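You operate a simulated robot arm through the tools that you are given. There is no shell and no other tool.

You run a simulated robot arm. Do the job below in one go: nothing can be reset, and whatever is moved stays where it is left.

## Task
Change the shed, beat the loose row down with the yellow comb and put the lamp on over it.
Fine: lever to the other letter before you beat; comb back, the other comb stays; lamp slid over the band and switched on.
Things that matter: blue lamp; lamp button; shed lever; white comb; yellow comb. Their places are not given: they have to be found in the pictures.

Only the result counts: the job must be done as asked and must still hold three seconds after the hand-in. Knocking over, shifting, dropping, spilling or breaking anything else fails it.

## Robot
A 7-joint arm with a four-finger gripper, fixed in place. Base frame: the origin is at the foot of the arm, x ahead of it, y to its left, z up. Readings come in m, rad, newtons and seconds.
Its first joint turns from -1.204 to 3.002 rad. Payload 3.67 kg.
The tool frame sits at the grasp point between the pads (the TCP): z along the fingers, y along the line on which they close. The tips reach 0.028 m beyond it. The gripper opens to 0.112 m. The gripper's body begins 0.073 m behind the TCP.
Orientation is told as [roll, pitch, yaw] about the base's x, y, z axes, in that order, counted from this pose: with the fingers straight down and closing along the base's y, the tool's x points along the base's -x, its y along +y and its z along -z.

## Interface
- The arm moves only by the tool nudge_tool. Its argument "deltas" is a list of rows, each an object (a shift or turn left out is 0, a gripper value left out holds the last) with "travel": the shift along the base's x, y, z in units of 50 mm (1.0 is 50 mm), a list of three; "dr": the turn, a rotation vector about the base's x, y, z in units of 6 degrees (1.0 is 6 degrees), a list of three. In form: [{"travel": [tx, ty, tz], "dr": [ax, ay, az]}, ...]. A call has 1 to 20 rows; each row shifts and turns the commanded pose from where the row before left it. "gripper" is the gripper command, from -1 (shut) to 1 (fully open), values between in proportion, set as the call begins (left out, the last holds). A call with a number of a shift or a turn outside -1 to 1 is refused whole. A row lasts 0.2 s, in which the tool goes at most 0.05 m and 0.15 rad; a call with a longer step from one row to the next is refused whole, and so is a gripper value outside its range. A pose out of reach is approached as far as the arm can. The call stops where the force on the tool passes 40 N (or 10 N more than at its start, if that is more) or the arm is blocked; 0.2 s more then pass. The fingers move at their own pace and stop on an object; they squeeze with about 30 N. The grip force told is the motor's: it shows also when the fingers shut on nothing. Time passes only in rows, and 0.2 s behind the last, so rows that do not move let the fingers close. The reply holds the time, the measured pose of the TCP, the force on the tool along the base axes, the opening and the grip force, in the units named above and with some noise, with the torque about the TCP (base axes, N m) and any sound that the robot's microphone picked up.
- Cameras (640 x 400 px; columns grow to the right, rows downward): "scene" is fixed at [0.4005, 0.6523, 1.3692]; the picture's right is [-0.95, -0.33, 0.00], its down [-0.09, 0.26, -0.96] and it looks along [0.31, -0.91, -0.28] (base axes); focal length 332 px, centre (320, 200). "wrist" rides on the gripper at [0.06, -0.018, -0.104] in the tool frame; the picture's right is [0.29, 0.96, 0.00], its down [-0.80, 0.24, -0.55] and it looks along [-0.53, 0.16, 0.83] (tool axes); focal length 234 px, centre (320, 200).
- get_image(camera): a new picture of that camera. The clock stands still meanwhile.
- move_column(by): slides the trunk up (or, below 0, down) by that many m; the arm rides with it, the base frame stays. It gives what a move gives, with no picture.
- locate(camera, pixels): for up to 12 pixels [column, row] of the newest picture of that camera ("zoom" is the newest enlarged one), the place [x, y, z] in the base frame of the surface seen there, good to about 0.003 m. The clock stands still meanwhile.
- zoom(camera, box): a new picture of the part [left, top, right, bottom] of that camera's present view, enlarged. The clock stands still meanwhile.
- job_done(): hands the job in; it is judged then, once.

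Open the gripper and draw the arm clear of the work before you hand the job in, unless the task says otherwise.

The tools are called after "Request:" as name(argument=value, ...) on one line, values as JSON. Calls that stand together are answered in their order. nudge_tool: Moves the arm, as the interface text tells. Its arguments: {"type":"object","properties":{"deltas":{"type":"array"},"gripper":{"type":"number"}},"required":["deltas"]} The other tools are called the same way: move_column (by) slides the trunk up or down; get_image (camera) takes a picture; locate (camera, pixels) gives the place of the surface under pixels of a picture; zoom (camera, box) takes an enlarged picture of a part of a camera's view; job_done () hands the job in.

At the start:

```text
time: 0.0
ee_pos: [0.4992, -0.5392, 1.444]
tcp_rot: [0.0, 0.0, -0.002]
ft_force: [-0.3, 0.1, -0.3]
moment: [0.0, -0.01, 0.03]
width: 0.1119
grasp_force: 0.1
trunk travel left (down, up): [-0.65, 0.19]
```

scene: 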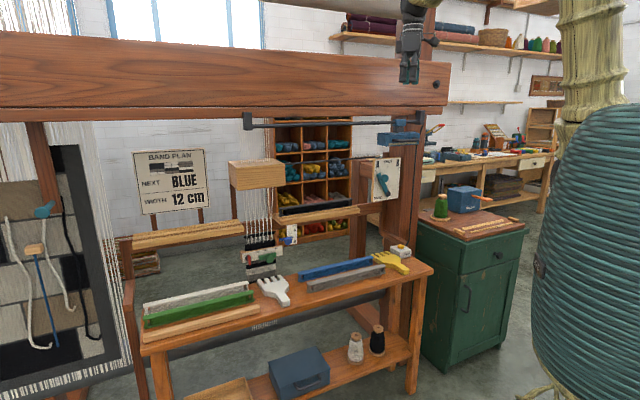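
wrist: 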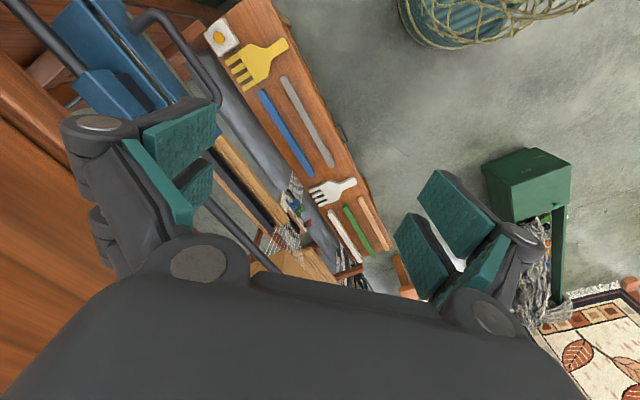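

The scene shows a bench with a white comb (~275,290) and a yellow comb (~393,262), a blue lamp on a rail (~398,138) and a lever panel (~383,180). I zoom into these to get details.

Request:
zoom(camera="scene", box=[340, 100, 460, 220])

Request:
zoom(camera="scene", box=[220, 180, 340, 320])

Request:
zoom(camera="scene", box=[330, 220, 450, 300])

Request:
zoom(camera="scene", box=[120, 140, 300, 280])

```text
3.33 times, centred on (400, 160) of scene
```

zoom: 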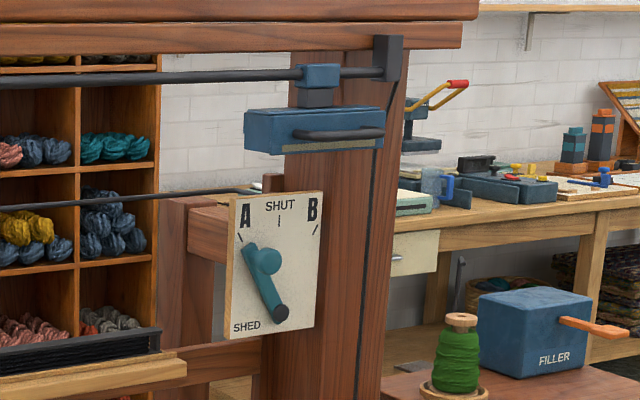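

```text
2.86 times, centred on (280, 250) of scene
```

zoom: 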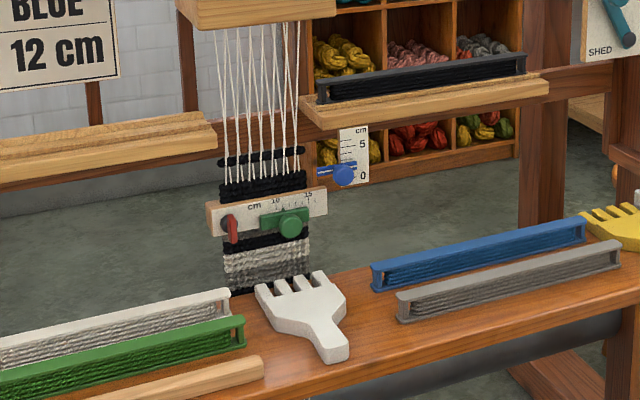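

```text
5.00 times, centred on (390, 260) of scene
```

zoom: 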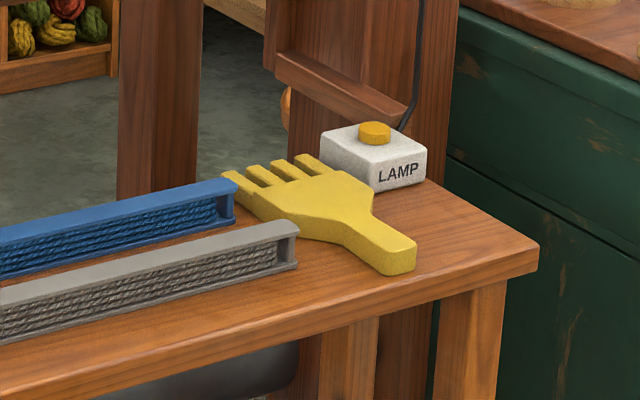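

```text
2.86 times, centred on (210, 210) of scene
```

zoom: 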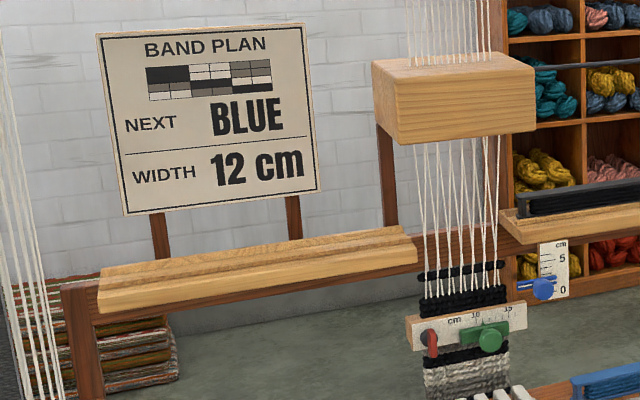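

I measure the main items now: lever panel, lamp and rail, band, combs and lamp button, using the scene view pixels.

Request:
zoom(camera="scene", box=[340, 100, 460, 220])

Request:
locate(camera="zoom", pixels=[[281, 313], [265, 260], [250, 247], [230, 335], [315, 322], [322, 193], [238, 198], [318, 72], [250, 130], [340, 133], [383, 112], [395, 60]])

```text
3.33 times, centred on (400, 160) of scene
```

zoom: 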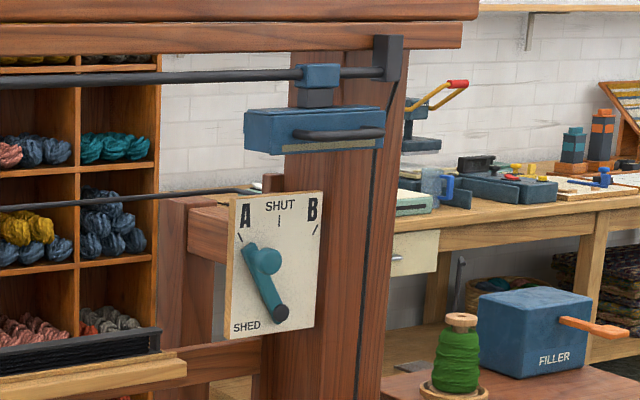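

```text
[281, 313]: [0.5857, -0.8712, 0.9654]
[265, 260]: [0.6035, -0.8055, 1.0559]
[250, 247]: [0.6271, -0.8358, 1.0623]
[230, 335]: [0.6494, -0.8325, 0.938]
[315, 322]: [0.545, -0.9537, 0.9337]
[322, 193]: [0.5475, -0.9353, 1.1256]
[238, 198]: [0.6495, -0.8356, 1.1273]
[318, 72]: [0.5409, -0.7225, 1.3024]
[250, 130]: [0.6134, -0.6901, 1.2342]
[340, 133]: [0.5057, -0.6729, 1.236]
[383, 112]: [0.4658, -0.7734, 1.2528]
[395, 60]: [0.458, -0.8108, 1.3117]
```

The lever sits at A; its pivot is near (0.586,-0.871,0.965) and its knob near (0.604,-0.806,1.056) on a panel facing the robot. Next I measure the band and combs.

Request:
zoom(camera="scene", box=[220, 180, 310, 240])

Request:
zoom(camera="scene", box=[230, 225, 320, 285])

```text
6.67 times, centred on (265, 210) of scene
```

zoom: 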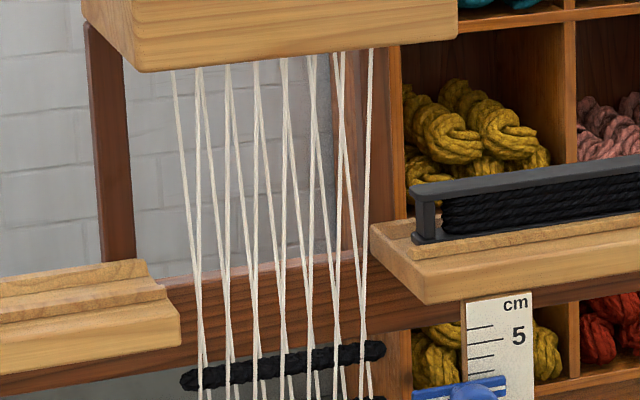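

```text
6.67 times, centred on (275, 255) of scene
```

zoom: 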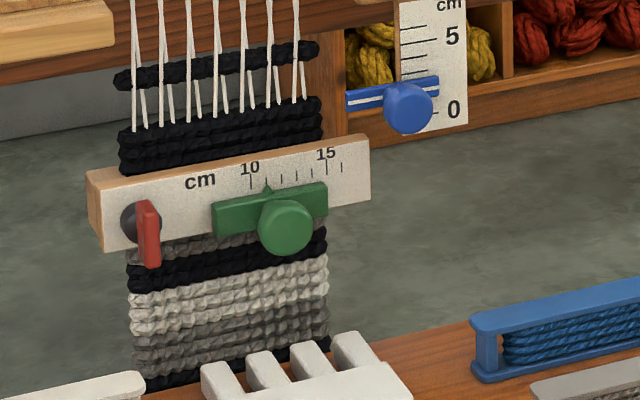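

Request:
locate(camera="zoom", pixels=[[125, 78], [170, 74], [215, 68], [258, 60], [312, 48], [130, 145], [220, 125], [315, 105], [95, 215], [365, 160], [285, 228], [405, 108]])

Request:
zoom(camera="scene", box=[340, 230, 430, 290])

```text
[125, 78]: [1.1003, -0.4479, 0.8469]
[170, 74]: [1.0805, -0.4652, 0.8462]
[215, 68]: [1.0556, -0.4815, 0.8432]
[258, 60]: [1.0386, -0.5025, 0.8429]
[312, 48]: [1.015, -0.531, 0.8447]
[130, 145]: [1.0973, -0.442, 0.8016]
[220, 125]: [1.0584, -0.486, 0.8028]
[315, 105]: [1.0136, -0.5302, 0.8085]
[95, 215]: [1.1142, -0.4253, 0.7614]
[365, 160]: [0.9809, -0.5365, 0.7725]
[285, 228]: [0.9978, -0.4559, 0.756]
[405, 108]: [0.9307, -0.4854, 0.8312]
```

```text
6.67 times, centred on (385, 260) of scene
```

zoom: 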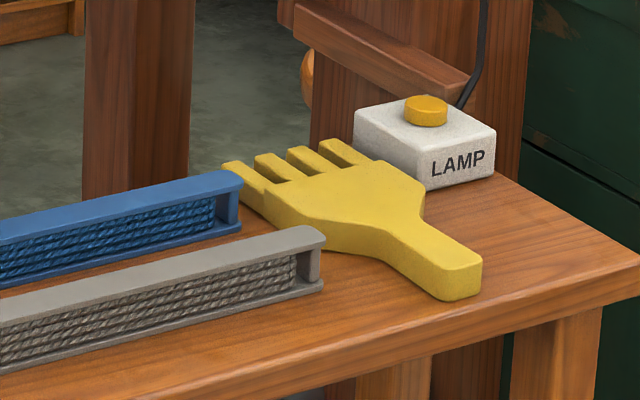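

Request:
locate(camera="zoom", pixels=[[232, 166], [268, 160], [298, 153], [335, 146], [300, 215], [410, 190], [390, 235], [450, 260], [440, 290], [426, 100], [375, 110], [480, 130]])

Request:
zoom(camera="scene", box=[230, 250, 320, 330])

```text
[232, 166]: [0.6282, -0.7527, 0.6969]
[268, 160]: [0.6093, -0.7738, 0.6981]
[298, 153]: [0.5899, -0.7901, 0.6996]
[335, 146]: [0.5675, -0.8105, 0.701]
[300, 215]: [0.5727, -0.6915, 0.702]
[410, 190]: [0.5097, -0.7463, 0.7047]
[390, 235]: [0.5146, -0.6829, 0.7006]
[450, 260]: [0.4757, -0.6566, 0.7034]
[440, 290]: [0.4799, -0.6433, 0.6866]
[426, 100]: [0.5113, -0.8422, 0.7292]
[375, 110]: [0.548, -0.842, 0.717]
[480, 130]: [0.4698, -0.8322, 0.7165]
```

```text
5.00 times, centred on (275, 290) of scene
```

zoom: 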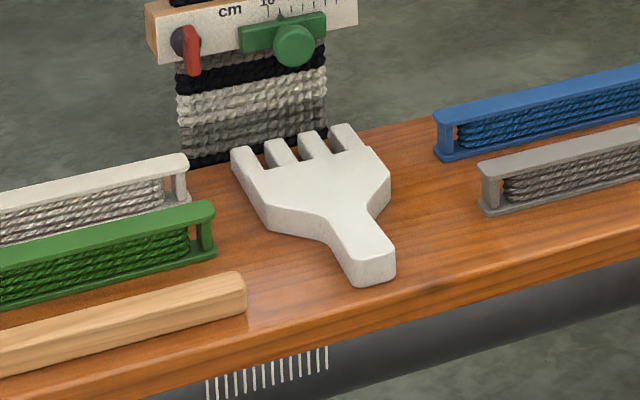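

Yellow comb lies flat with its handle toward the robot, and the lamp button box is at (0.51,-0.84,0.73). I measure surrounding structure (beam, rail, shelves, bench edge) to plan clear paths.

Request:
get_image(camera="scene")

Request:
locate(camera="scene", pixels=[[100, 90], [300, 85], [440, 85], [247, 120], [320, 122], [400, 300], [425, 272], [145, 352], [300, 215], [255, 175], [180, 235], [400, 210]])

Request:
locate(camera="scene", pixels=[[580, 150], [560, 300], [300, 350], [440, 190], [470, 200], [330, 285], [405, 250], [385, 285], [310, 300], [345, 305], [230, 325], [410, 60]])

```text
taken
```

scene: 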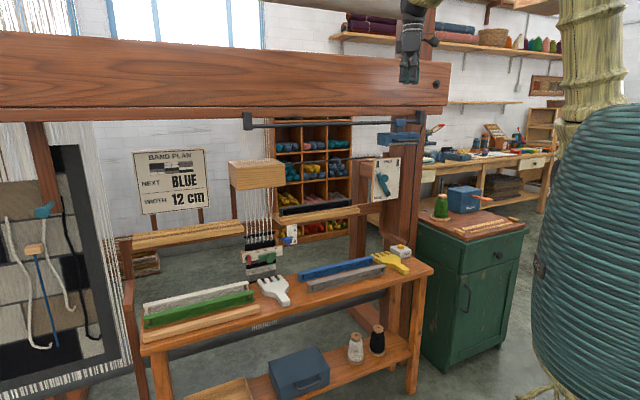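

```text
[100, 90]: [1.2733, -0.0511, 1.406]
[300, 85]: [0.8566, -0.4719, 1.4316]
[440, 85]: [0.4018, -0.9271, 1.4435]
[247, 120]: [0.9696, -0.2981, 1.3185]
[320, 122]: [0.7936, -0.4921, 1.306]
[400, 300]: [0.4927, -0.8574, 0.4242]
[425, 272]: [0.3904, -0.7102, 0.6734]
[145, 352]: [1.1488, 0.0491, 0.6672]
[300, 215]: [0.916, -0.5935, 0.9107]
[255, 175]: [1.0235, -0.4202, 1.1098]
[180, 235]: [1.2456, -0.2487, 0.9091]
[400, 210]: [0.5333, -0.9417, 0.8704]
```

```text
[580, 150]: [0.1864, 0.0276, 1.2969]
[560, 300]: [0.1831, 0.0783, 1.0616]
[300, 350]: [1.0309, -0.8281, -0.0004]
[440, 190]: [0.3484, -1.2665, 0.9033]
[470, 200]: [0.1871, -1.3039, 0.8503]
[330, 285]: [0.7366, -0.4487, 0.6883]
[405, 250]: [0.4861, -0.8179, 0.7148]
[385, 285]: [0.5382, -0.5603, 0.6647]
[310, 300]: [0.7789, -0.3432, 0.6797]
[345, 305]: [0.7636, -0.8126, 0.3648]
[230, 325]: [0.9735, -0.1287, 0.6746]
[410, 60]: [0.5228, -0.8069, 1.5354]
```

The lamp rail sits about 0.2 m in front of the warp plane, and the lever panel faces the robot. I zoom on lever, gauge and lamp handle for finer dimensions.

Request:
zoom(camera="scene", box=[370, 155, 410, 205])

Request:
locate(camera="zoom", pixels=[[320, 190], [290, 175], [350, 175], [320, 155], [320, 215], [340, 250], [355, 285], [280, 165], [330, 300], [400, 300], [270, 100], [440, 110]])

Request:
zoom(camera="scene", box=[370, 105, 430, 155])

Request:
locate(camera="zoom", pixels=[[200, 225], [300, 260], [400, 245], [330, 235], [280, 150], [250, 130], [440, 180], [420, 210], [110, 210], [120, 240], [420, 120], [480, 160]])

```text
8.00 times, centred on (390, 180) of scene
```

zoom: 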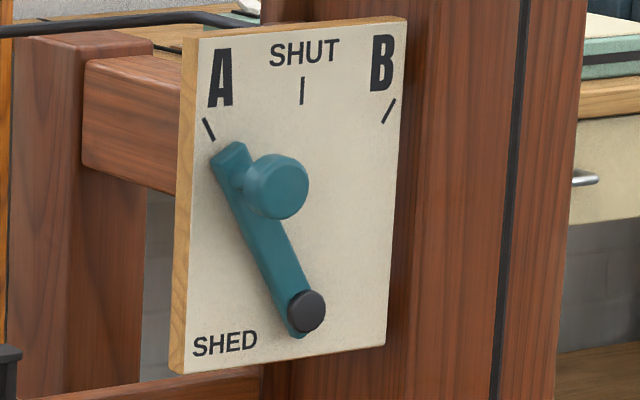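

```text
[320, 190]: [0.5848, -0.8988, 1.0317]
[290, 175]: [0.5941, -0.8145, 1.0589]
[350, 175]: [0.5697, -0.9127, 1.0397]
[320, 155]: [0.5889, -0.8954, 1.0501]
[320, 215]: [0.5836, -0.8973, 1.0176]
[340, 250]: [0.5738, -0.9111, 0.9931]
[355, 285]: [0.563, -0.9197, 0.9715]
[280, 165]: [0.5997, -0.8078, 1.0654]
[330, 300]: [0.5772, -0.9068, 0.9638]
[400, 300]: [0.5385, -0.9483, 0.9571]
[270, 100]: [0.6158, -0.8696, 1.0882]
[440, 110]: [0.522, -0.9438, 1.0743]
```

```text
8.00 times, centred on (400, 130) of scene
```

zoom: 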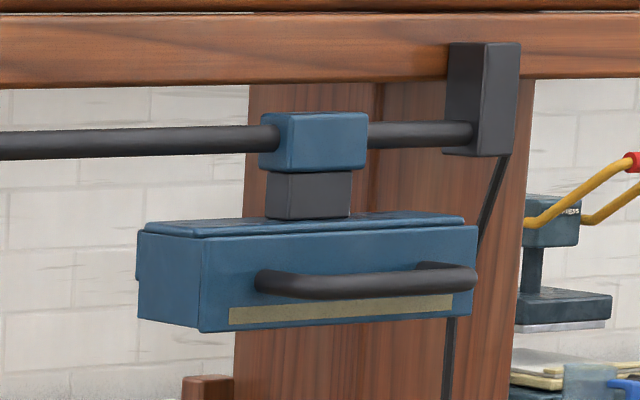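

```text
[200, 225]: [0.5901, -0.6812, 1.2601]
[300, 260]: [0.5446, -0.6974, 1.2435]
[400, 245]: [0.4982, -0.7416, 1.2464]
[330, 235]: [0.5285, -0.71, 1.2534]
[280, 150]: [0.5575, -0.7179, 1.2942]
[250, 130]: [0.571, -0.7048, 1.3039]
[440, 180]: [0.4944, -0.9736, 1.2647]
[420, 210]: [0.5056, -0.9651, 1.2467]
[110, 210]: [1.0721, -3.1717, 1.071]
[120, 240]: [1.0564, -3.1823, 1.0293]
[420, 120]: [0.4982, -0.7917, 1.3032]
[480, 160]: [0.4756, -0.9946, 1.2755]
```

The lever knob is a stub cylinder (centre about s-front at z≈1.054, radius ≈0.017), and the lamp's handle bar is in front of it. I first back the tool away from the loom and yaw it so that the fingers close along the loom's width.

Request:
nudge_tool(deltas=[{"travel": [-0.6, 0.6, 0], "dr": [0, 0, -0.95]}, {"travel": [-0.6, 0.6, 0], "dr": [0, 0, -0.95]}, {"travel": [-0.6, 0.6, 0], "dr": [0, 0, -0.95]}, {"travel": [-0.2, 0.2, 0], "dr": [0, 0, -0.95]}, {"dr": [0, 0, -0.95]}, {"dr": [0, 0, -0.95]}, {"dr": [0, 0, -0.95]}, {"dr": [0, 0, -0.95]}], gripper=-0.2)

```text
time: 2.0
ee_pos: [0.4074, -0.4927, 1.4171]
tcp_rot: [0.071, 0.072, -0.812]
ft_force: [0.5, -0.3, -0.2]
moment: [0.02, -0.03, -0.03]
width: 0.0449
grasp_force: 0.0
out of reach, approached as far as the arm can: row 3, 4
trunk travel left (down, up): [-0.65, 0.19]
stopped in row 8: the arm was blocked; the commanded pose is now the measured one
```

The arm got blocked near a limit at (0.407,-0.493,1.417). I look at both pictures to see what is happening.

Request:
get_image(camera="scene")

Request:
get_image(camera="wrist")

```text
taken
```

scene: 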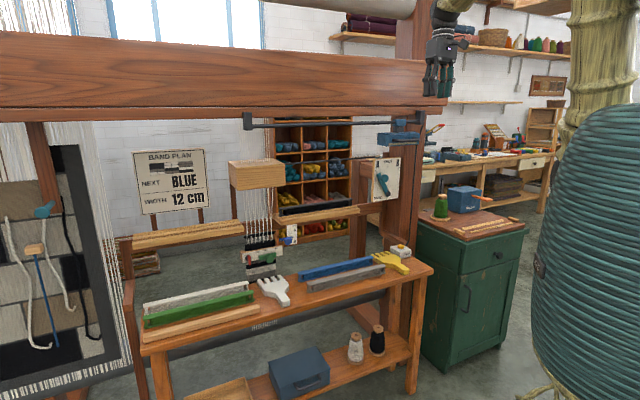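

```text
taken
```

wrist: 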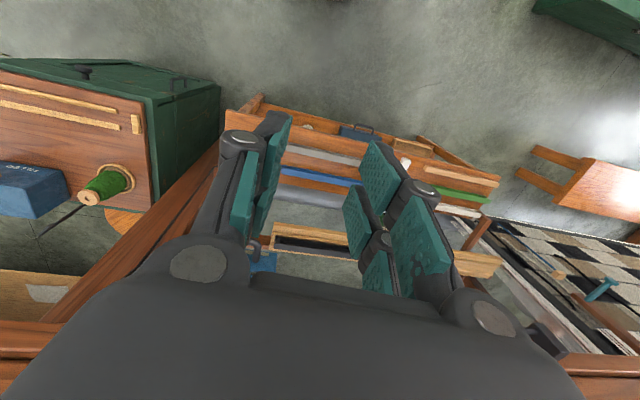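

The tool seems to sit at the near limit of reach at this height. I locate the visible arm links and structure to understand the arm's shape before lowering the trunk.

Request:
locate(camera="scene", pixels=[[365, 5], [400, 8], [440, 50], [590, 60], [585, 110], [440, 20], [560, 130], [600, 20], [445, 85], [432, 75], [458, 10], [420, 60]])

```text
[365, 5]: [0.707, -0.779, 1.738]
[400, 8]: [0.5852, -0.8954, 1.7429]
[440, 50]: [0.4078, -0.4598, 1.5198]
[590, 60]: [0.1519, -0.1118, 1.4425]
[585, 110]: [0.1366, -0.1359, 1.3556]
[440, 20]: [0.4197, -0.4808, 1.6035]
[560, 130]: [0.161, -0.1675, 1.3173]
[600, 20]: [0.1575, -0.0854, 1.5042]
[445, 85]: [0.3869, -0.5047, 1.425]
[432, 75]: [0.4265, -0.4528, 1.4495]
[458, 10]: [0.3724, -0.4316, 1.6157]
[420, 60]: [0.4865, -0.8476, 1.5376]
```

The bar at the picture's top belongs to the loom, and the arm itself is clear of it. I lower the trunk by 0.35 m to bring the tool to lever height, in front of the lamp with 0.2 m to spare.

Request:
move_column(by=-0.35)

```text
time: 5.4
ee_pos: [0.4071, -0.4912, 1.0665]
tcp_rot: [0.07, 0.074, -0.815]
ft_force: [-0.7, -0.7, -0.5]
moment: [-0.02, 0.0, 0.02]
width: 0.0449
grasp_force: 0.1
trunk travel left (down, up): [-0.3, 0.54]
```

Tool is at (0.407,-0.491,1.067), in front of the loom. I now begin tilting the tool toward the panel while easing outward.

Request:
nudge_tool(deltas=[{"travel": [0.28, -0.28, 0], "dr": [-0.715, -0.7, 0]}, {"travel": [0.28, -0.28, 0], "dr": [-0.715, -0.7, 0]}, {"travel": [0.28, -0.28, 0], "dr": [-0.715, -0.7, 0]}, {"travel": [0.28, -0.28, 0], "dr": [-0.715, -0.7, 0]}, {"travel": [0.28, -0.28, 0], "dr": [-0.715, -0.7, 0]}])

```text
time: 6.6
ee_pos: [0.4772, -0.5682, 1.059]
tcp_rot: [0.094, -0.437, -0.828]
ft_force: [-0.5, 0.1, -0.5]
moment: [0.0, 0.03, 0.02]
width: 0.0447
grasp_force: 0.0
trunk travel left (down, up): [-0.3, 0.54]
```

The tool is tilted 25° with a little residual roll. I correct roll and yaw and continue the tilt toward horizontal, shifting toward the lever's side.

Request:
nudge_tool(deltas=[{"travel": [0, -0.2, 0], "dr": [-0.55, 0.6, 0.02]}, {"travel": [0.1, -0.3, 0], "dr": [-0.74, -0.74, 0]}, {"travel": [0.0, -0.3, 0], "dr": [-0.74, -0.74, 0]}, {"travel": [0.0, -0.3, 0], "dr": [-0.74, -0.74, 0]}, {"travel": [0.0, -0.3, 0], "dr": [-0.74, -0.74, 0]}, {"travel": [0.0, -0.3, 0], "dr": [-0.74, -0.74, 0]}], gripper=0.07)

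```text
time: 8.0
ee_pos: [0.481, -0.6473, 1.0662]
tcp_rot: [-0.025, -0.996, -0.773]
ft_force: [0.1, -0.4, -0.4]
moment: [0.0, 0.01, -0.03]
width: 0.0601
grasp_force: 0.1
trunk travel left (down, up): [-0.3, 0.54]
```

Tilt is now 57°. I continue to about 85°, staying at n≈-0.80 below the lamp's level.

Request:
nudge_tool(deltas=[{"travel": [-0.1, -0.1, 0], "dr": [-0.74, -0.74, 0]}, {"travel": [-0.1, -0.1, 0], "dr": [-0.74, -0.74, 0]}, {"travel": [-0.1, -0.1, 0], "dr": [-0.74, -0.74, 0]}, {"travel": [-0.1, -0.1, 0], "dr": [-0.74, -0.74, 0]}])

Request:
get_image(camera="scene")

Request:
get_image(camera="wrist")

```text
time: 9.2
ee_pos: [0.4411, -0.6973, 1.0353]
tcp_rot: [0.309, -1.381, -1.134]
ft_force: [0.5, 0.5, -0.4]
moment: [0.01, 0.03, 0.01]
width: 0.06
grasp_force: 0.1
trunk travel left (down, up): [-0.3, 0.54]
stopped in row 4: the arm was blocked; the commanded pose is now the measured one
```

```text
taken
```

scene: 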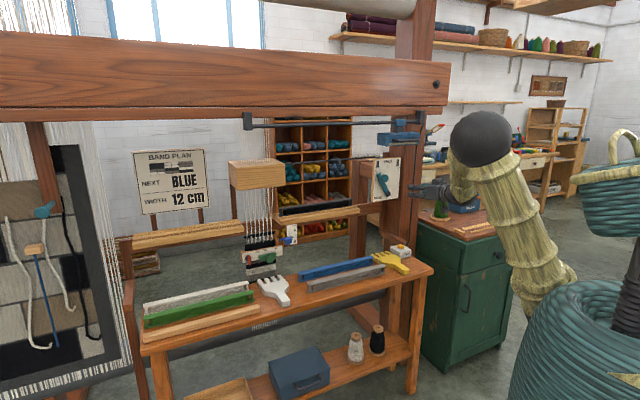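

```text
taken
```

wrist: 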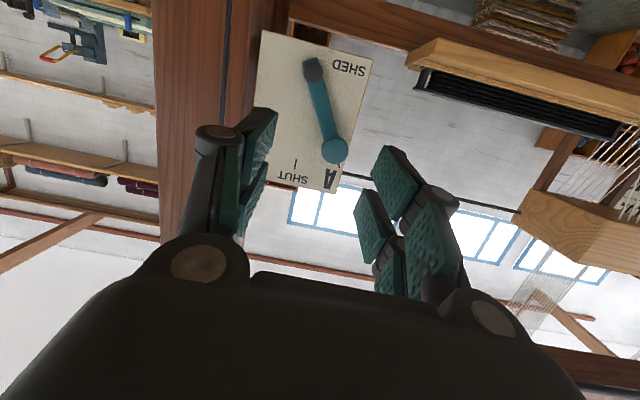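

The arm's elbow (dark ball at (480,138)) is now visible, and the tool is nearly level but blocked again. I locate the arm links to see which limit applies.

Request:
locate(camera="scene", pixels=[[480, 138], [460, 185], [500, 190], [540, 280], [440, 190], [415, 188], [600, 330], [630, 260], [530, 240], [480, 120], [455, 165], [560, 270]])

Request:
zoom(camera="scene", box=[380, 100, 640, 400])

```text
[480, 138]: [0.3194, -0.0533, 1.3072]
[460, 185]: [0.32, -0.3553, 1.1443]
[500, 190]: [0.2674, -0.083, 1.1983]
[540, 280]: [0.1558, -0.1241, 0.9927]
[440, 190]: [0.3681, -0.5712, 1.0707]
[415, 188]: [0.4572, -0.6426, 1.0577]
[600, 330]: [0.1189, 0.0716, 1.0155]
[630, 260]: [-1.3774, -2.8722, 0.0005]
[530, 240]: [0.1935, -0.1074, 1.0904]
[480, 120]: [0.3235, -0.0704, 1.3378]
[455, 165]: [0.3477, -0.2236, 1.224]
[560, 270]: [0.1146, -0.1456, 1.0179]
```

```text
1.33 times, centred on (510, 250) of scene
```

zoom: 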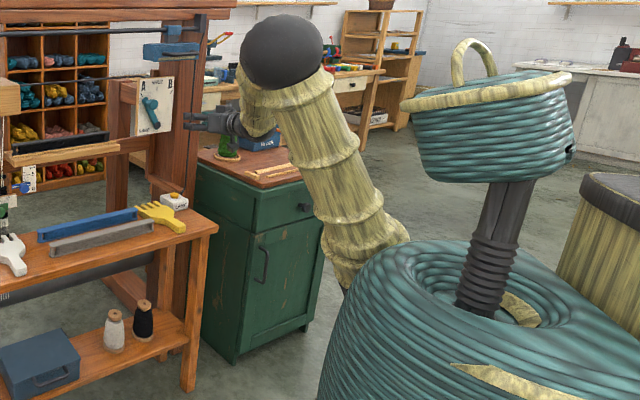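

The tool's actual direction is (0.67,-0.72,-0.18), i.e. facing the panel and 10° down, which is just what I need. I now align sideways with the knob (s≈0.151, z≈1.054) and advance part-way.

Request:
nudge_tool(deltas=[{"travel": [0.5, -0.1, 0.1]}, {"travel": [0.5, -0.1, 0.1]}, {"travel": [0.3, -0.3, 0.1]}, {"travel": [0.3, -0.3, 0.1]}])

```text
time: 10.2
ee_pos: [0.5227, -0.7361, 1.0592]
tcp_rot: [0.29, -1.386, -1.115]
ft_force: [0.8, 0.1, -0.5]
moment: [-0.01, -0.06, 0.0]
width: 0.0601
grasp_force: 0.0
trunk travel left (down, up): [-0.3, 0.54]
```

The tool is now at s≈0.151, n≈-0.89, z=1.059 without trouble. I check the wrist view for knob alignment before advancing.

Request:
get_image(camera="wrist")

Request:
zoom(camera="scene", box=[350, 110, 450, 210])

```text
taken
```

wrist: 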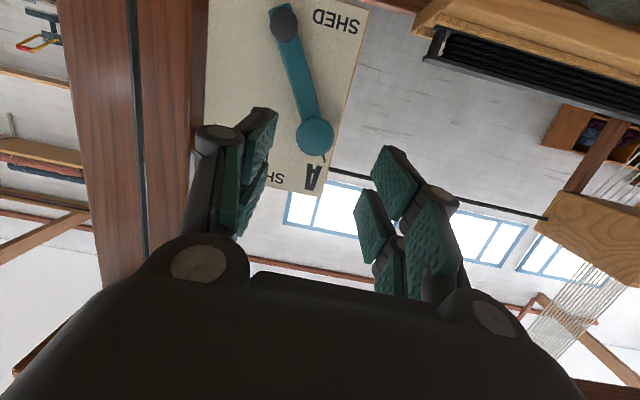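

```text
4.00 times, centred on (400, 160) of scene
```

zoom: 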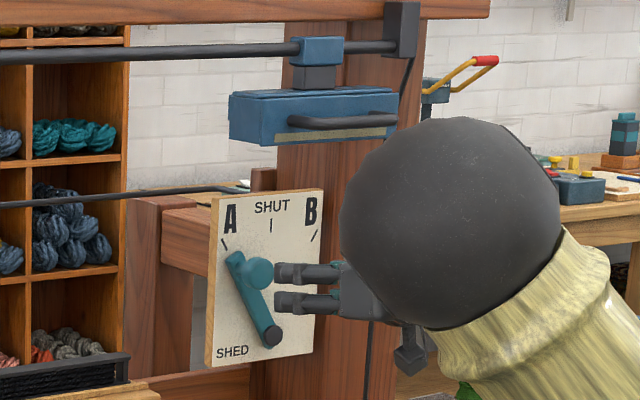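

The alignment in the wrist view looks right (knob at (315,135) between the fingers), but the scene view shows two stacked finger bars. I zoom in to understand the finger layout.

Request:
zoom(camera="scene", box=[395, 155, 455, 205])

Request:
locate(camera="zoom", pixels=[[260, 170], [340, 170], [260, 225], [340, 225], [400, 190], [150, 150], [60, 150], [20, 190]])

Request:
locate(camera="wrist", pixels=[[262, 120], [235, 210], [395, 165], [370, 220], [425, 235], [315, 135], [440, 200], [215, 140], [390, 275]])

```text
8.00 times, centred on (425, 180) of scene
```

zoom: 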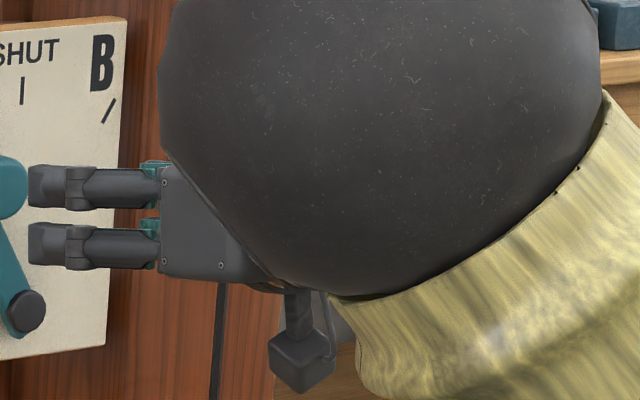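

```text
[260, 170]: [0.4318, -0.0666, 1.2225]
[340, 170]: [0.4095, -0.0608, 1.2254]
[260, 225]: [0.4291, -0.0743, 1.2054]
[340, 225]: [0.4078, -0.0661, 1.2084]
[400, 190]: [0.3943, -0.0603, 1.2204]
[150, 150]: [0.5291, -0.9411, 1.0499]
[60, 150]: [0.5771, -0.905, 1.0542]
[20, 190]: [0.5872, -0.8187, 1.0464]
```

```text
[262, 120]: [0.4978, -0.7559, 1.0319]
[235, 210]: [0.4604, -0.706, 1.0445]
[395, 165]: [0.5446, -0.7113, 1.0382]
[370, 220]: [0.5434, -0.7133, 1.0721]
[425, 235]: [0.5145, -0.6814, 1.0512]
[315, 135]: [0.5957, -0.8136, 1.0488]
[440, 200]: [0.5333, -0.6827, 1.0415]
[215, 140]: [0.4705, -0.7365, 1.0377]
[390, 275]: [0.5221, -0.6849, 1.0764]
```

The knob front centre is at (0.596,-0.814,1.049), and the tool is aligned with it within a few mm. I advance 10 cm so that the open fingers straddle the knob.

Request:
nudge_tool(deltas=[{"travel": [0.35, -0.35, -0.05]}, {"travel": [0.35, -0.35, -0.05]}, {"travel": [0.35, -0.35, -0.05]}, {"travel": [0.35, -0.35, 0]}])

Request:
get_image(camera="wrist")

Request:
zoom(camera="scene", box=[360, 105, 460, 205])

```text
time: 11.2
ee_pos: [0.5947, -0.8069, 1.05]
tcp_rot: [0.3, -1.384, -1.129]
ft_force: [0.1, -1.0, -0.1]
moment: [0.0, -0.02, 0.0]
width: 0.0601
grasp_force: 0.0
trunk travel left (down, up): [-0.3, 0.54]
```

```text
taken
```

wrist: 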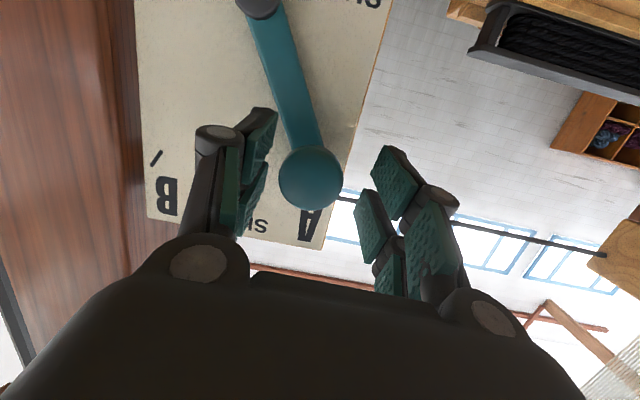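

```text
4.00 times, centred on (410, 155) of scene
```

zoom: 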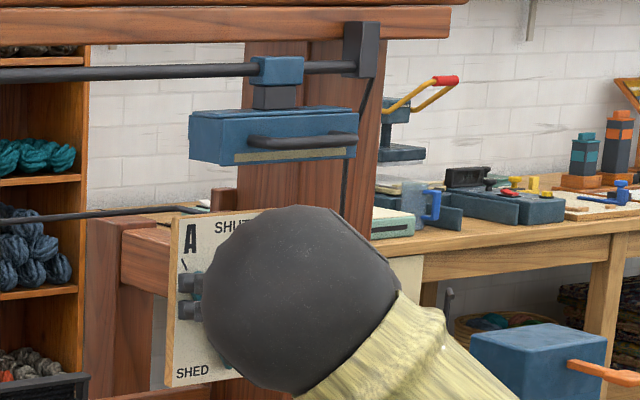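

Tool is at n≈-0.991 with the knob between the fingers at wrist pixel (310,178). I verify the knob's place relative to the fingers.

Request:
locate(camera="wrist", pixels=[[310, 178], [285, 178], [335, 178], [310, 155], [310, 202], [300, 110], [385, 155], [265, 115], [360, 200]])

```text
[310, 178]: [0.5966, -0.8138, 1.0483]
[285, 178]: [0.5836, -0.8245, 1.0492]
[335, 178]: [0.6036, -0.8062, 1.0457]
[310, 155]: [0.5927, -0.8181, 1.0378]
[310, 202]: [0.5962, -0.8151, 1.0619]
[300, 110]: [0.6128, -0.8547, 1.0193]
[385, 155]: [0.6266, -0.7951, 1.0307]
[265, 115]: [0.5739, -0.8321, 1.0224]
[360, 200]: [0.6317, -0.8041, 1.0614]
```

The knob (centre s≈0.157, z≈1.049) lies between the finger faces at s≈0.120 and 0.182. I push it along its arc toward B, the first half now.

Request:
nudge_tool(deltas=[{"travel": [-0.283, -0.283, 0]}, {"travel": [-0.283, -0.283, 0.14]}, {"travel": [-0.283, -0.283, 0.08]}, {"travel": [-0.283, -0.283, -0.02]}])

Request:
get_image(camera="wrist")

```text
time: 12.2
ee_pos: [0.5369, -0.8631, 1.0601]
tcp_rot: [0.3, -1.384, -1.126]
ft_force: [0.5, 0.5, -0.3]
moment: [0.0, -0.01, -0.04]
width: 0.0599
grasp_force: 0.2
trunk travel left (down, up): [-0.3, 0.54]
```

```text
taken
```

wrist: 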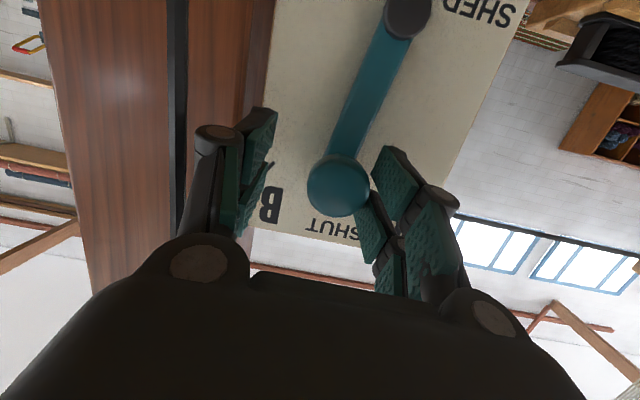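

The lever has followed past SHUT, and the knob (338,185) is touching the pushing finger. I continue along the arc to B.

Request:
nudge_tool(deltas=[{"travel": [-0.2, -0.2, -0.06]}, {"travel": [-0.2, -0.2, -0.08]}, {"travel": [-0.1, -0.1, -0.05]}])

Request:
get_image(camera="wrist")

```text
time: 13.0
ee_pos: [0.5116, -0.8886, 1.0513]
tcp_rot: [0.302, -1.383, -1.128]
ft_force: [-0.3, -0.1, -0.1]
moment: [0.0, 0.0, -0.01]
width: 0.0598
grasp_force: 0.2
trunk travel left (down, up): [-0.3, 0.54]
```

```text
taken
```

wrist: 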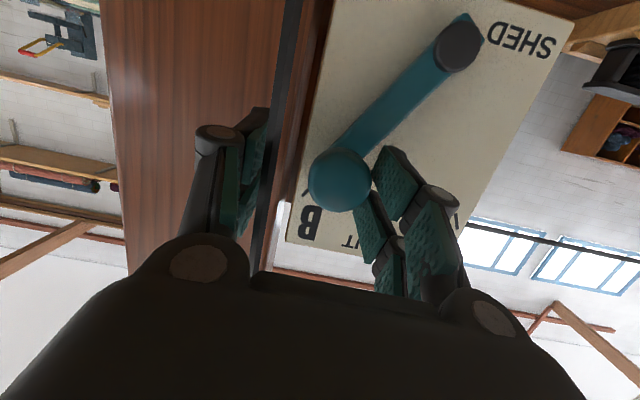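

Request:
locate(camera="wrist", pixels=[[340, 180], [320, 180], [460, 45], [455, 30], [400, 100]])

```text
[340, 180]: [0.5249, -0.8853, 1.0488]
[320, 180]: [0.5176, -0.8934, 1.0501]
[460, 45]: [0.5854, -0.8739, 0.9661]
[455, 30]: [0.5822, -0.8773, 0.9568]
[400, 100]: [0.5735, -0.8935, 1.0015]
```

The lever is now about 31° to B's side with almost no force. I test with a small further push whether it has reached its stop.

Request:
nudge_tool(deltas=[{"travel": [-0.05, -0.05, -0.04]}, {"travel": [0, 0, 0]}])

Request:
get_image(camera="wrist")

Request:
locate(camera="wrist", pixels=[[340, 180], [320, 180], [460, 45], [400, 100]])

```text
time: 13.6
ee_pos: [0.5105, -0.8895, 1.049]
tcp_rot: [0.302, -1.385, -1.125]
ft_force: [4.1, 1.5, 3.0]
moment: [0.03, -0.12, 0.02]
width: 0.0618
grasp_force: 2.5
trunk travel left (down, up): [-0.3, 0.54]
```

```text
taken
```

wrist: 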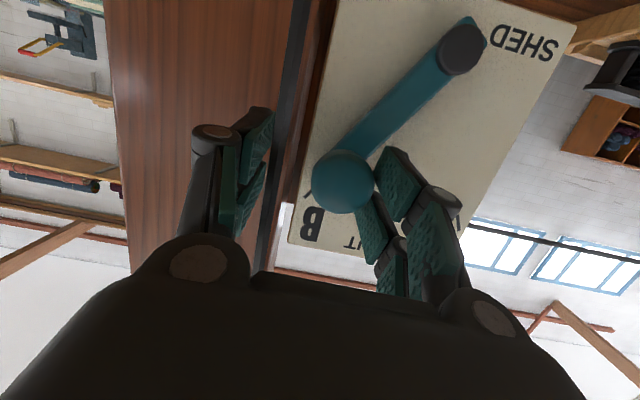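

```text
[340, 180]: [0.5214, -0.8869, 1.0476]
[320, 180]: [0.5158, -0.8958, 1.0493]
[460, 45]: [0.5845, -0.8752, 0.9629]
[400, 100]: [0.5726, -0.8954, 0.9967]
```

Force rose to about 5 N and the fingers were pressed apart, so the lever is at its stop on B. I ease the finger off and back out straight.

Request:
nudge_tool(deltas=[{"travel": [0.16, 0.16, 0.04]}, {"travel": [-0.3, 0.3, 0]}, {"travel": [-0.4, 0.4, 0]}, {"travel": [-0.4, 0.4, 0]}, {"travel": [-0.4, 0.4, 0]}, {"travel": [-0.4, 0.4, 0]}])

Request:
zoom(camera="scene", box=[340, 100, 460, 220])

Request:
zoom(camera="scene", box=[220, 180, 310, 285])

Request:
get_image(camera="wrist")

```text
time: 15.0
ee_pos: [0.4214, -0.7874, 1.0526]
tcp_rot: [0.303, -1.384, -1.126]
ft_force: [0.5, 0.4, 0.4]
moment: [-0.01, 0.01, 0.01]
width: 0.06
grasp_force: 0.0
trunk travel left (down, up): [-0.3, 0.54]
```

```text
3.33 times, centred on (400, 160) of scene
```

zoom: 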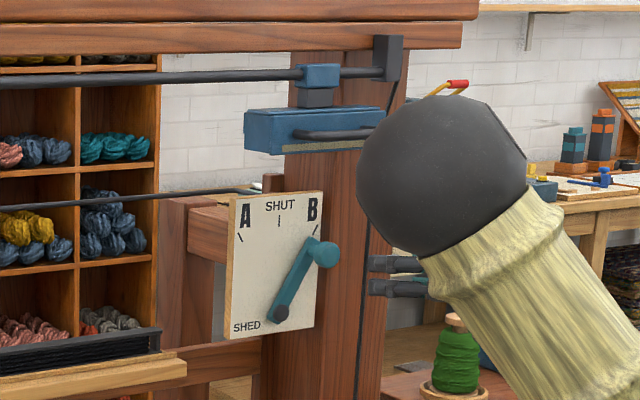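

```text
3.81 times, centred on (265, 232) of scene
```

zoom: 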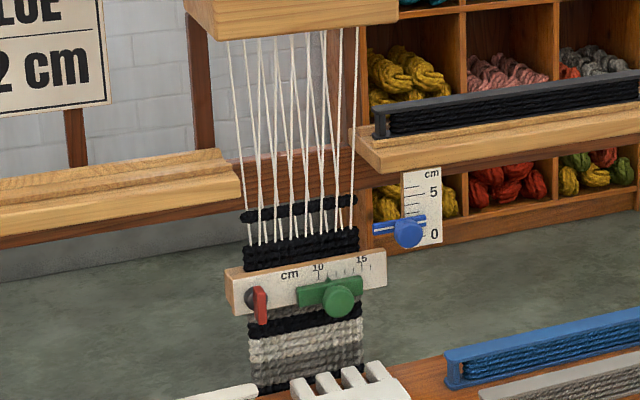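

```text
taken
```

wrist: 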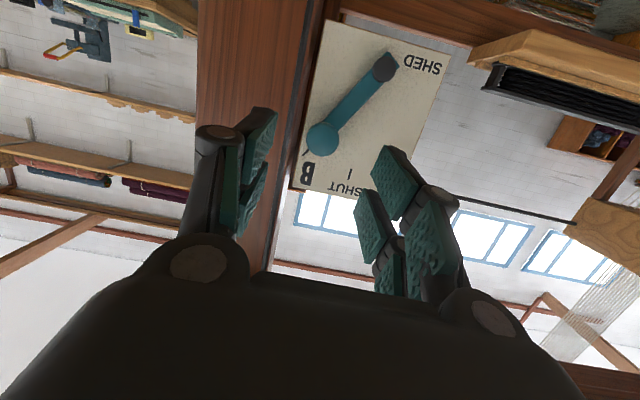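

The lever points at B and the warp threads have switched. Now I turn the tool to about 60° tilt and shift over to the comb's line (s≈0.128) in front of the loom.

Request:
nudge_tool(deltas=[{"travel": [0.268, 0.658, 0], "dr": [0.504, 0.664, 0.124]}, {"travel": [0.268, 0.658, 0], "dr": [0.504, 0.664, 0.124]}, {"travel": [0.268, 0.658, 0], "dr": [0.504, 0.664, 0.124]}, {"travel": [0.268, 0.658, 0], "dr": [0.504, 0.664, 0.124]}])

```text
time: 16.2
ee_pos: [0.4493, -0.6957, 1.0026]
tcp_rot: [0.103, -0.966, -0.933]
ft_force: [-0.8, 1.2, 0.2]
moment: [0.01, -0.02, 0.01]
width: 0.0598
grasp_force: 0.0
trunk travel left (down, up): [-0.3, 0.54]
stopped in row 4: the arm was blocked; the commanded pose is now the measured one
```

Blocked again near the folded limit, so I'll use a smaller tilt (~38°), which still suffices for the reach. I rotate to that and shift to the comb's line.

Request:
nudge_tool(deltas=[{"travel": [0.217, 0.217, -0.1], "dr": [0.581, 0.8, 0.226]}, {"travel": [0.217, 0.217, -0.1], "dr": [0.581, 0.8, 0.226]}, {"travel": [0.217, 0.217, -0.1], "dr": [0.581, 0.8, 0.226]}])

Request:
get_image(camera="scene")

Request:
get_image(camera="wrist")

```text
time: 17.0
ee_pos: [0.482, -0.6609, 0.9902]
tcp_rot: [-0.006, -0.664, -0.78]
ft_force: [0.1, -0.7, 0.3]
moment: [-0.02, -0.01, 0.01]
width: 0.0599
grasp_force: 0.1
trunk travel left (down, up): [-0.3, 0.54]
```

```text
taken
```

scene: 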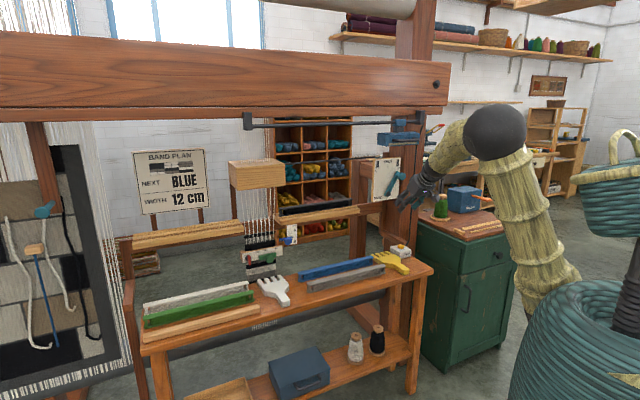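

```text
taken
```

wrist: 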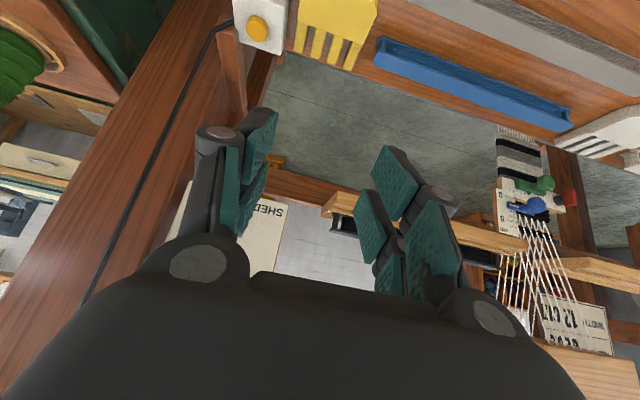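

Tilt is 38° and the tool is aligned above the comb's handle. I measure the handle and bench more finely in an enlarged scene view.

Request:
zoom(camera="scene", box=[365, 240, 425, 285])

Request:
locate(camera="zoom", pixels=[[415, 262], [470, 235], [350, 195], [390, 165], [430, 215], [380, 230], [450, 290], [420, 320], [330, 245], [500, 180], [300, 130], [440, 275]])

```text
8.89 times, centred on (395, 262) of scene
```

zoom: 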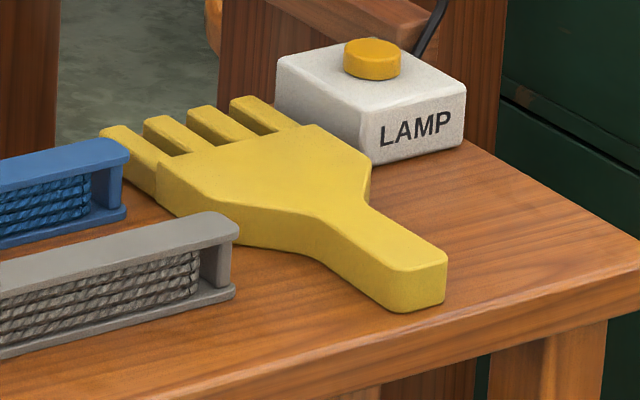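

```text
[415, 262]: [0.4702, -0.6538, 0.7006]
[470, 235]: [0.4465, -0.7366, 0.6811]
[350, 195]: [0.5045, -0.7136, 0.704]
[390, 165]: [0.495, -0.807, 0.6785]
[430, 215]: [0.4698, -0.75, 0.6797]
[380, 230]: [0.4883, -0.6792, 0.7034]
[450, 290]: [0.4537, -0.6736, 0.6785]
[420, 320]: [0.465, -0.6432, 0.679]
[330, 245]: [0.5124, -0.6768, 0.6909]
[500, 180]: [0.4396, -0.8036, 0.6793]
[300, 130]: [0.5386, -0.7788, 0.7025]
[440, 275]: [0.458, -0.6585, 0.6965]
```

Bench top is z≈0.679, comb top ≈0.702, handle centre line s≈0.130 with its end at n≈-0.79. I check how close the grey shuttle's end is to where my finger goes.

Request:
locate(camera="zoom", pixels=[[225, 225], [232, 285], [215, 290], [120, 205], [388, 280], [445, 258], [330, 225], [385, 205], [290, 235], [370, 165], [400, 300], [440, 295]])

```text
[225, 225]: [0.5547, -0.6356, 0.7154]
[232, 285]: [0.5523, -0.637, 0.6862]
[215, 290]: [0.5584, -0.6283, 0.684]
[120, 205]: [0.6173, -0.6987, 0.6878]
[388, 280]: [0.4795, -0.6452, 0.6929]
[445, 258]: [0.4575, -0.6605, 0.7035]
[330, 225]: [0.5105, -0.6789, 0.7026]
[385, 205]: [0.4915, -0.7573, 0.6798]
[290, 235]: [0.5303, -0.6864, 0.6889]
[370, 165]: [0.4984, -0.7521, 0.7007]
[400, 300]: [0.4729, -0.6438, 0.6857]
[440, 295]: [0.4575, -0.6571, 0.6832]
```

Clearance to the grey shuttle is about 3 cm, fine. I also check the gauge next to the band, which must not be touched when the comb goes in.

Request:
zoom(camera="scene", box=[235, 205, 305, 265])

Request:
locate(camera="zoom", pixels=[[375, 243], [440, 250], [395, 145], [500, 230], [480, 150], [330, 170], [80, 225], [345, 195], [75, 290], [340, 260], [200, 180], [385, 240]])

```text
6.67 times, centred on (270, 235) of scene
```

zoom: 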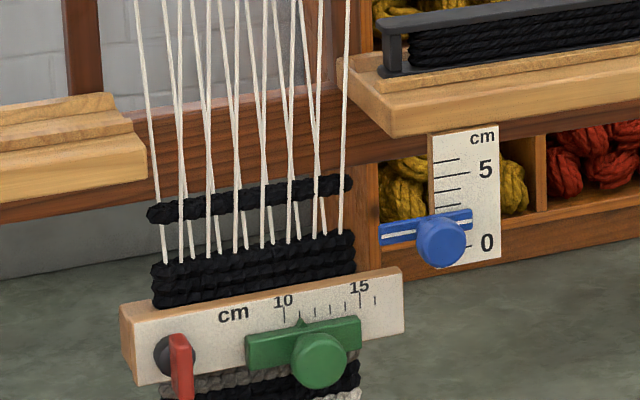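

```text
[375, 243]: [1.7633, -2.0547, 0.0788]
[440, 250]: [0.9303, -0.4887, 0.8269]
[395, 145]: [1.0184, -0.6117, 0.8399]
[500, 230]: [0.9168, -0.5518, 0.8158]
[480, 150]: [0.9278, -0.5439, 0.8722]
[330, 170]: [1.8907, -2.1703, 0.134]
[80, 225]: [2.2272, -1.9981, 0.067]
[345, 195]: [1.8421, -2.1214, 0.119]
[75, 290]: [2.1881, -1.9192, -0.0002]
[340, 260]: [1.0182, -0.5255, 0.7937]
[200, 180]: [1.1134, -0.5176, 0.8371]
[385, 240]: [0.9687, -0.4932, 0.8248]
```

The gauge's blue bar ends at s≈-0.337, about 1.5–2 cm beside the comb's planned path. I check the two ledge ends flanking the band too.

Request:
locate(camera="zoom", pixels=[[140, 170], [140, 150], [145, 178], [350, 90], [390, 130], [345, 75], [400, 120], [100, 130], [153, 213], [250, 195], [345, 184], [250, 260]])

Request:
nudge_tool(deltas=[{"travel": [0, 0, -0.6], "dr": [0.3, 0.3, 0]}, {"travel": [0, 0, -0.8], "dr": [0.35, 0.35, 0]}, {"travel": [0, 0, -0.8], "dr": [0.3, 0.3, 0]}, {"travel": [0, 0, -0.8]}, {"travel": [0, 0, -0.6]}])

```text
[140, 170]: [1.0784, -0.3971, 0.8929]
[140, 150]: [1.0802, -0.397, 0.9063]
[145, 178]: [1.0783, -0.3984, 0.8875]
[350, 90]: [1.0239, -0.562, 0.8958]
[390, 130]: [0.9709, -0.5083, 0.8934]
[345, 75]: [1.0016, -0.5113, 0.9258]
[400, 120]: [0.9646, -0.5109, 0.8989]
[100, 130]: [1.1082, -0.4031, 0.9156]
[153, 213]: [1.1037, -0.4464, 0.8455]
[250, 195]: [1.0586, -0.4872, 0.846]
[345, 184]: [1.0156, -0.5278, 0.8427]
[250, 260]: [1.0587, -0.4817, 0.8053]
```

```text
time: 18.2
ee_pos: [0.4836, -0.6619, 0.81]
tcp_rot: [-0.002, -0.525, -0.781]
ft_force: [0.6, 0.2, 0.7]
moment: [-0.01, -0.01, -0.01]
width: 0.0595
grasp_force: 0.1
trunk travel left (down, up): [-0.3, 0.54]
```

Gap between ledges is 15.5 cm, enough for the 10 cm comb. The tool is at z=0.81, tilt 30°; I descend partway and check.

Request:
nudge_tool(deltas=[{"travel": [-0.03, -0.03, -0.6]}, {"travel": [-0.03, -0.03, -0.6]}])

Request:
zoom(camera="scene", box=[350, 210, 450, 290])

Request:
get_image(camera="wrist")

```text
time: 18.8
ee_pos: [0.4802, -0.6661, 0.7494]
tcp_rot: [-0.001, -0.524, -0.783]
ft_force: [0.0, -0.2, -0.3]
moment: [0.0, 0.04, 0.01]
width: 0.06
grasp_force: 0.0
trunk travel left (down, up): [-0.3, 0.54]
```

```text
5.00 times, centred on (400, 250) of scene
```

zoom: 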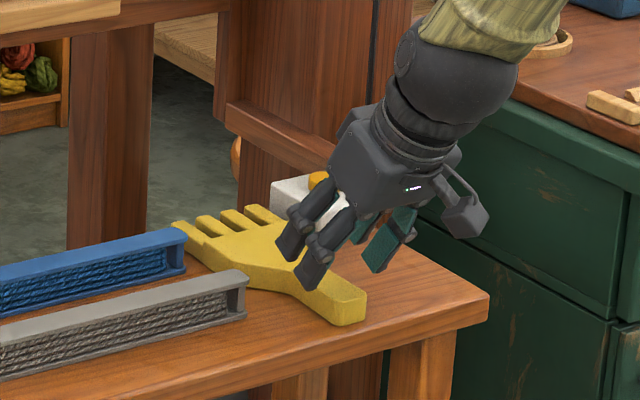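

```text
taken
```

wrist: 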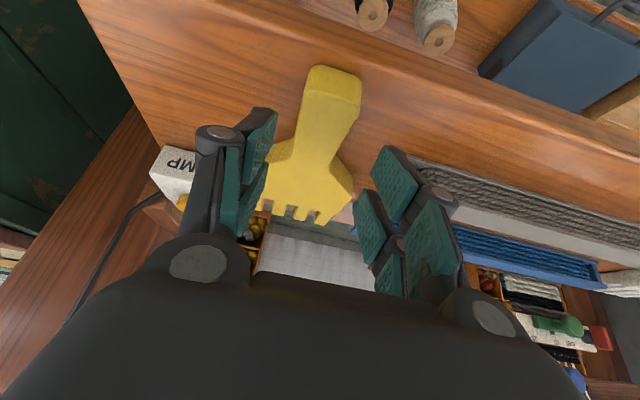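

The four-pronged fingers straddle the handle nicely (handle at wrist pixel (330,100)). I descend the last 3 cm to grip height while watching for contact.

Request:
nudge_tool(deltas=[{"travel": [0, 0, -0.3]}, {"travel": [0, 0, -0.2]}, {"travel": [0, 0, -0.12]}])

Request:
zoom(camera="scene", box=[365, 225, 425, 285])

Request:
get_image(camera="wrist")

```text
time: 19.6
ee_pos: [0.479, -0.6651, 0.718]
tcp_rot: [-0.003, -0.524, -0.781]
ft_force: [-0.4, -0.1, -0.5]
moment: [0.0, -0.01, 0.01]
width: 0.0599
grasp_force: 0.1
trunk travel left (down, up): [-0.3, 0.54]
```

```text
6.67 times, centred on (395, 255) of scene
```

zoom: 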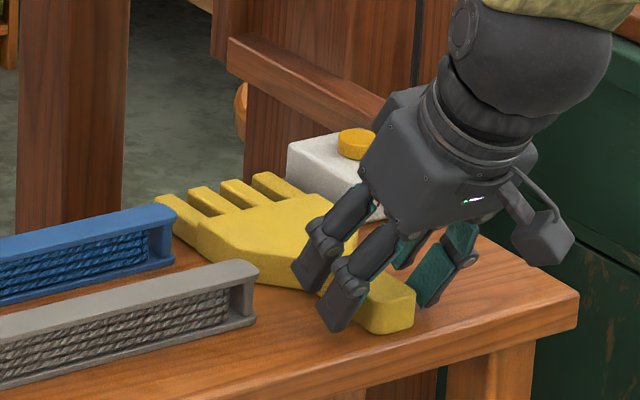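

```text
taken
```

wrist: 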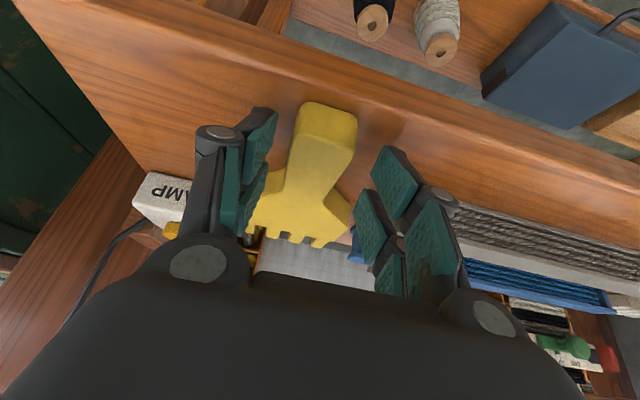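

No contact force yet at z=0.718. I check how far the prong tips are above the bench before closing.

Request:
locate(camera="zoom", pixels=[[335, 325], [330, 310], [308, 285], [425, 300], [412, 310], [390, 320]])

Request:
locate(camera="wrist", pixels=[[265, 112], [388, 152], [325, 130], [325, 170], [360, 200], [300, 130], [355, 130]])

```text
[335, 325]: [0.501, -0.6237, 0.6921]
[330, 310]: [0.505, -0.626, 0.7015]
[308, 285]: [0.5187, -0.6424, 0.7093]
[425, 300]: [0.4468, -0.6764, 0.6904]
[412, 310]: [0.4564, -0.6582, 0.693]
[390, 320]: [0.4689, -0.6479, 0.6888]
```

```text
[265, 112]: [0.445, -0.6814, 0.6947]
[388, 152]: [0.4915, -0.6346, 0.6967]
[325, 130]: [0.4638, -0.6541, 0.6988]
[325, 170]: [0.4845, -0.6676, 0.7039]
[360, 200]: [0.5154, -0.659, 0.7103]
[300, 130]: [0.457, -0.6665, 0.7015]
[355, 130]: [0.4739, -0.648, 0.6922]
```

Prong tips are about 1 cm above the bench but near the handle's end. I move 15 mm farther along the handle and 6 mm lower, then close the fingers.

Request:
nudge_tool(deltas=[{"travel": [0.21, -0.21, 0]}, {"travel": [0, 0, -0.12]}])

```text
time: 20.2
ee_pos: [0.4911, -0.676, 0.714]
tcp_rot: [-0.004, -0.526, -0.782]
ft_force: [0.0, 0.7, 8.9]
moment: [0.19, -0.03, -0.03]
width: 0.0609
grasp_force: 1.0
trunk travel left (down, up): [-0.3, 0.54]
```

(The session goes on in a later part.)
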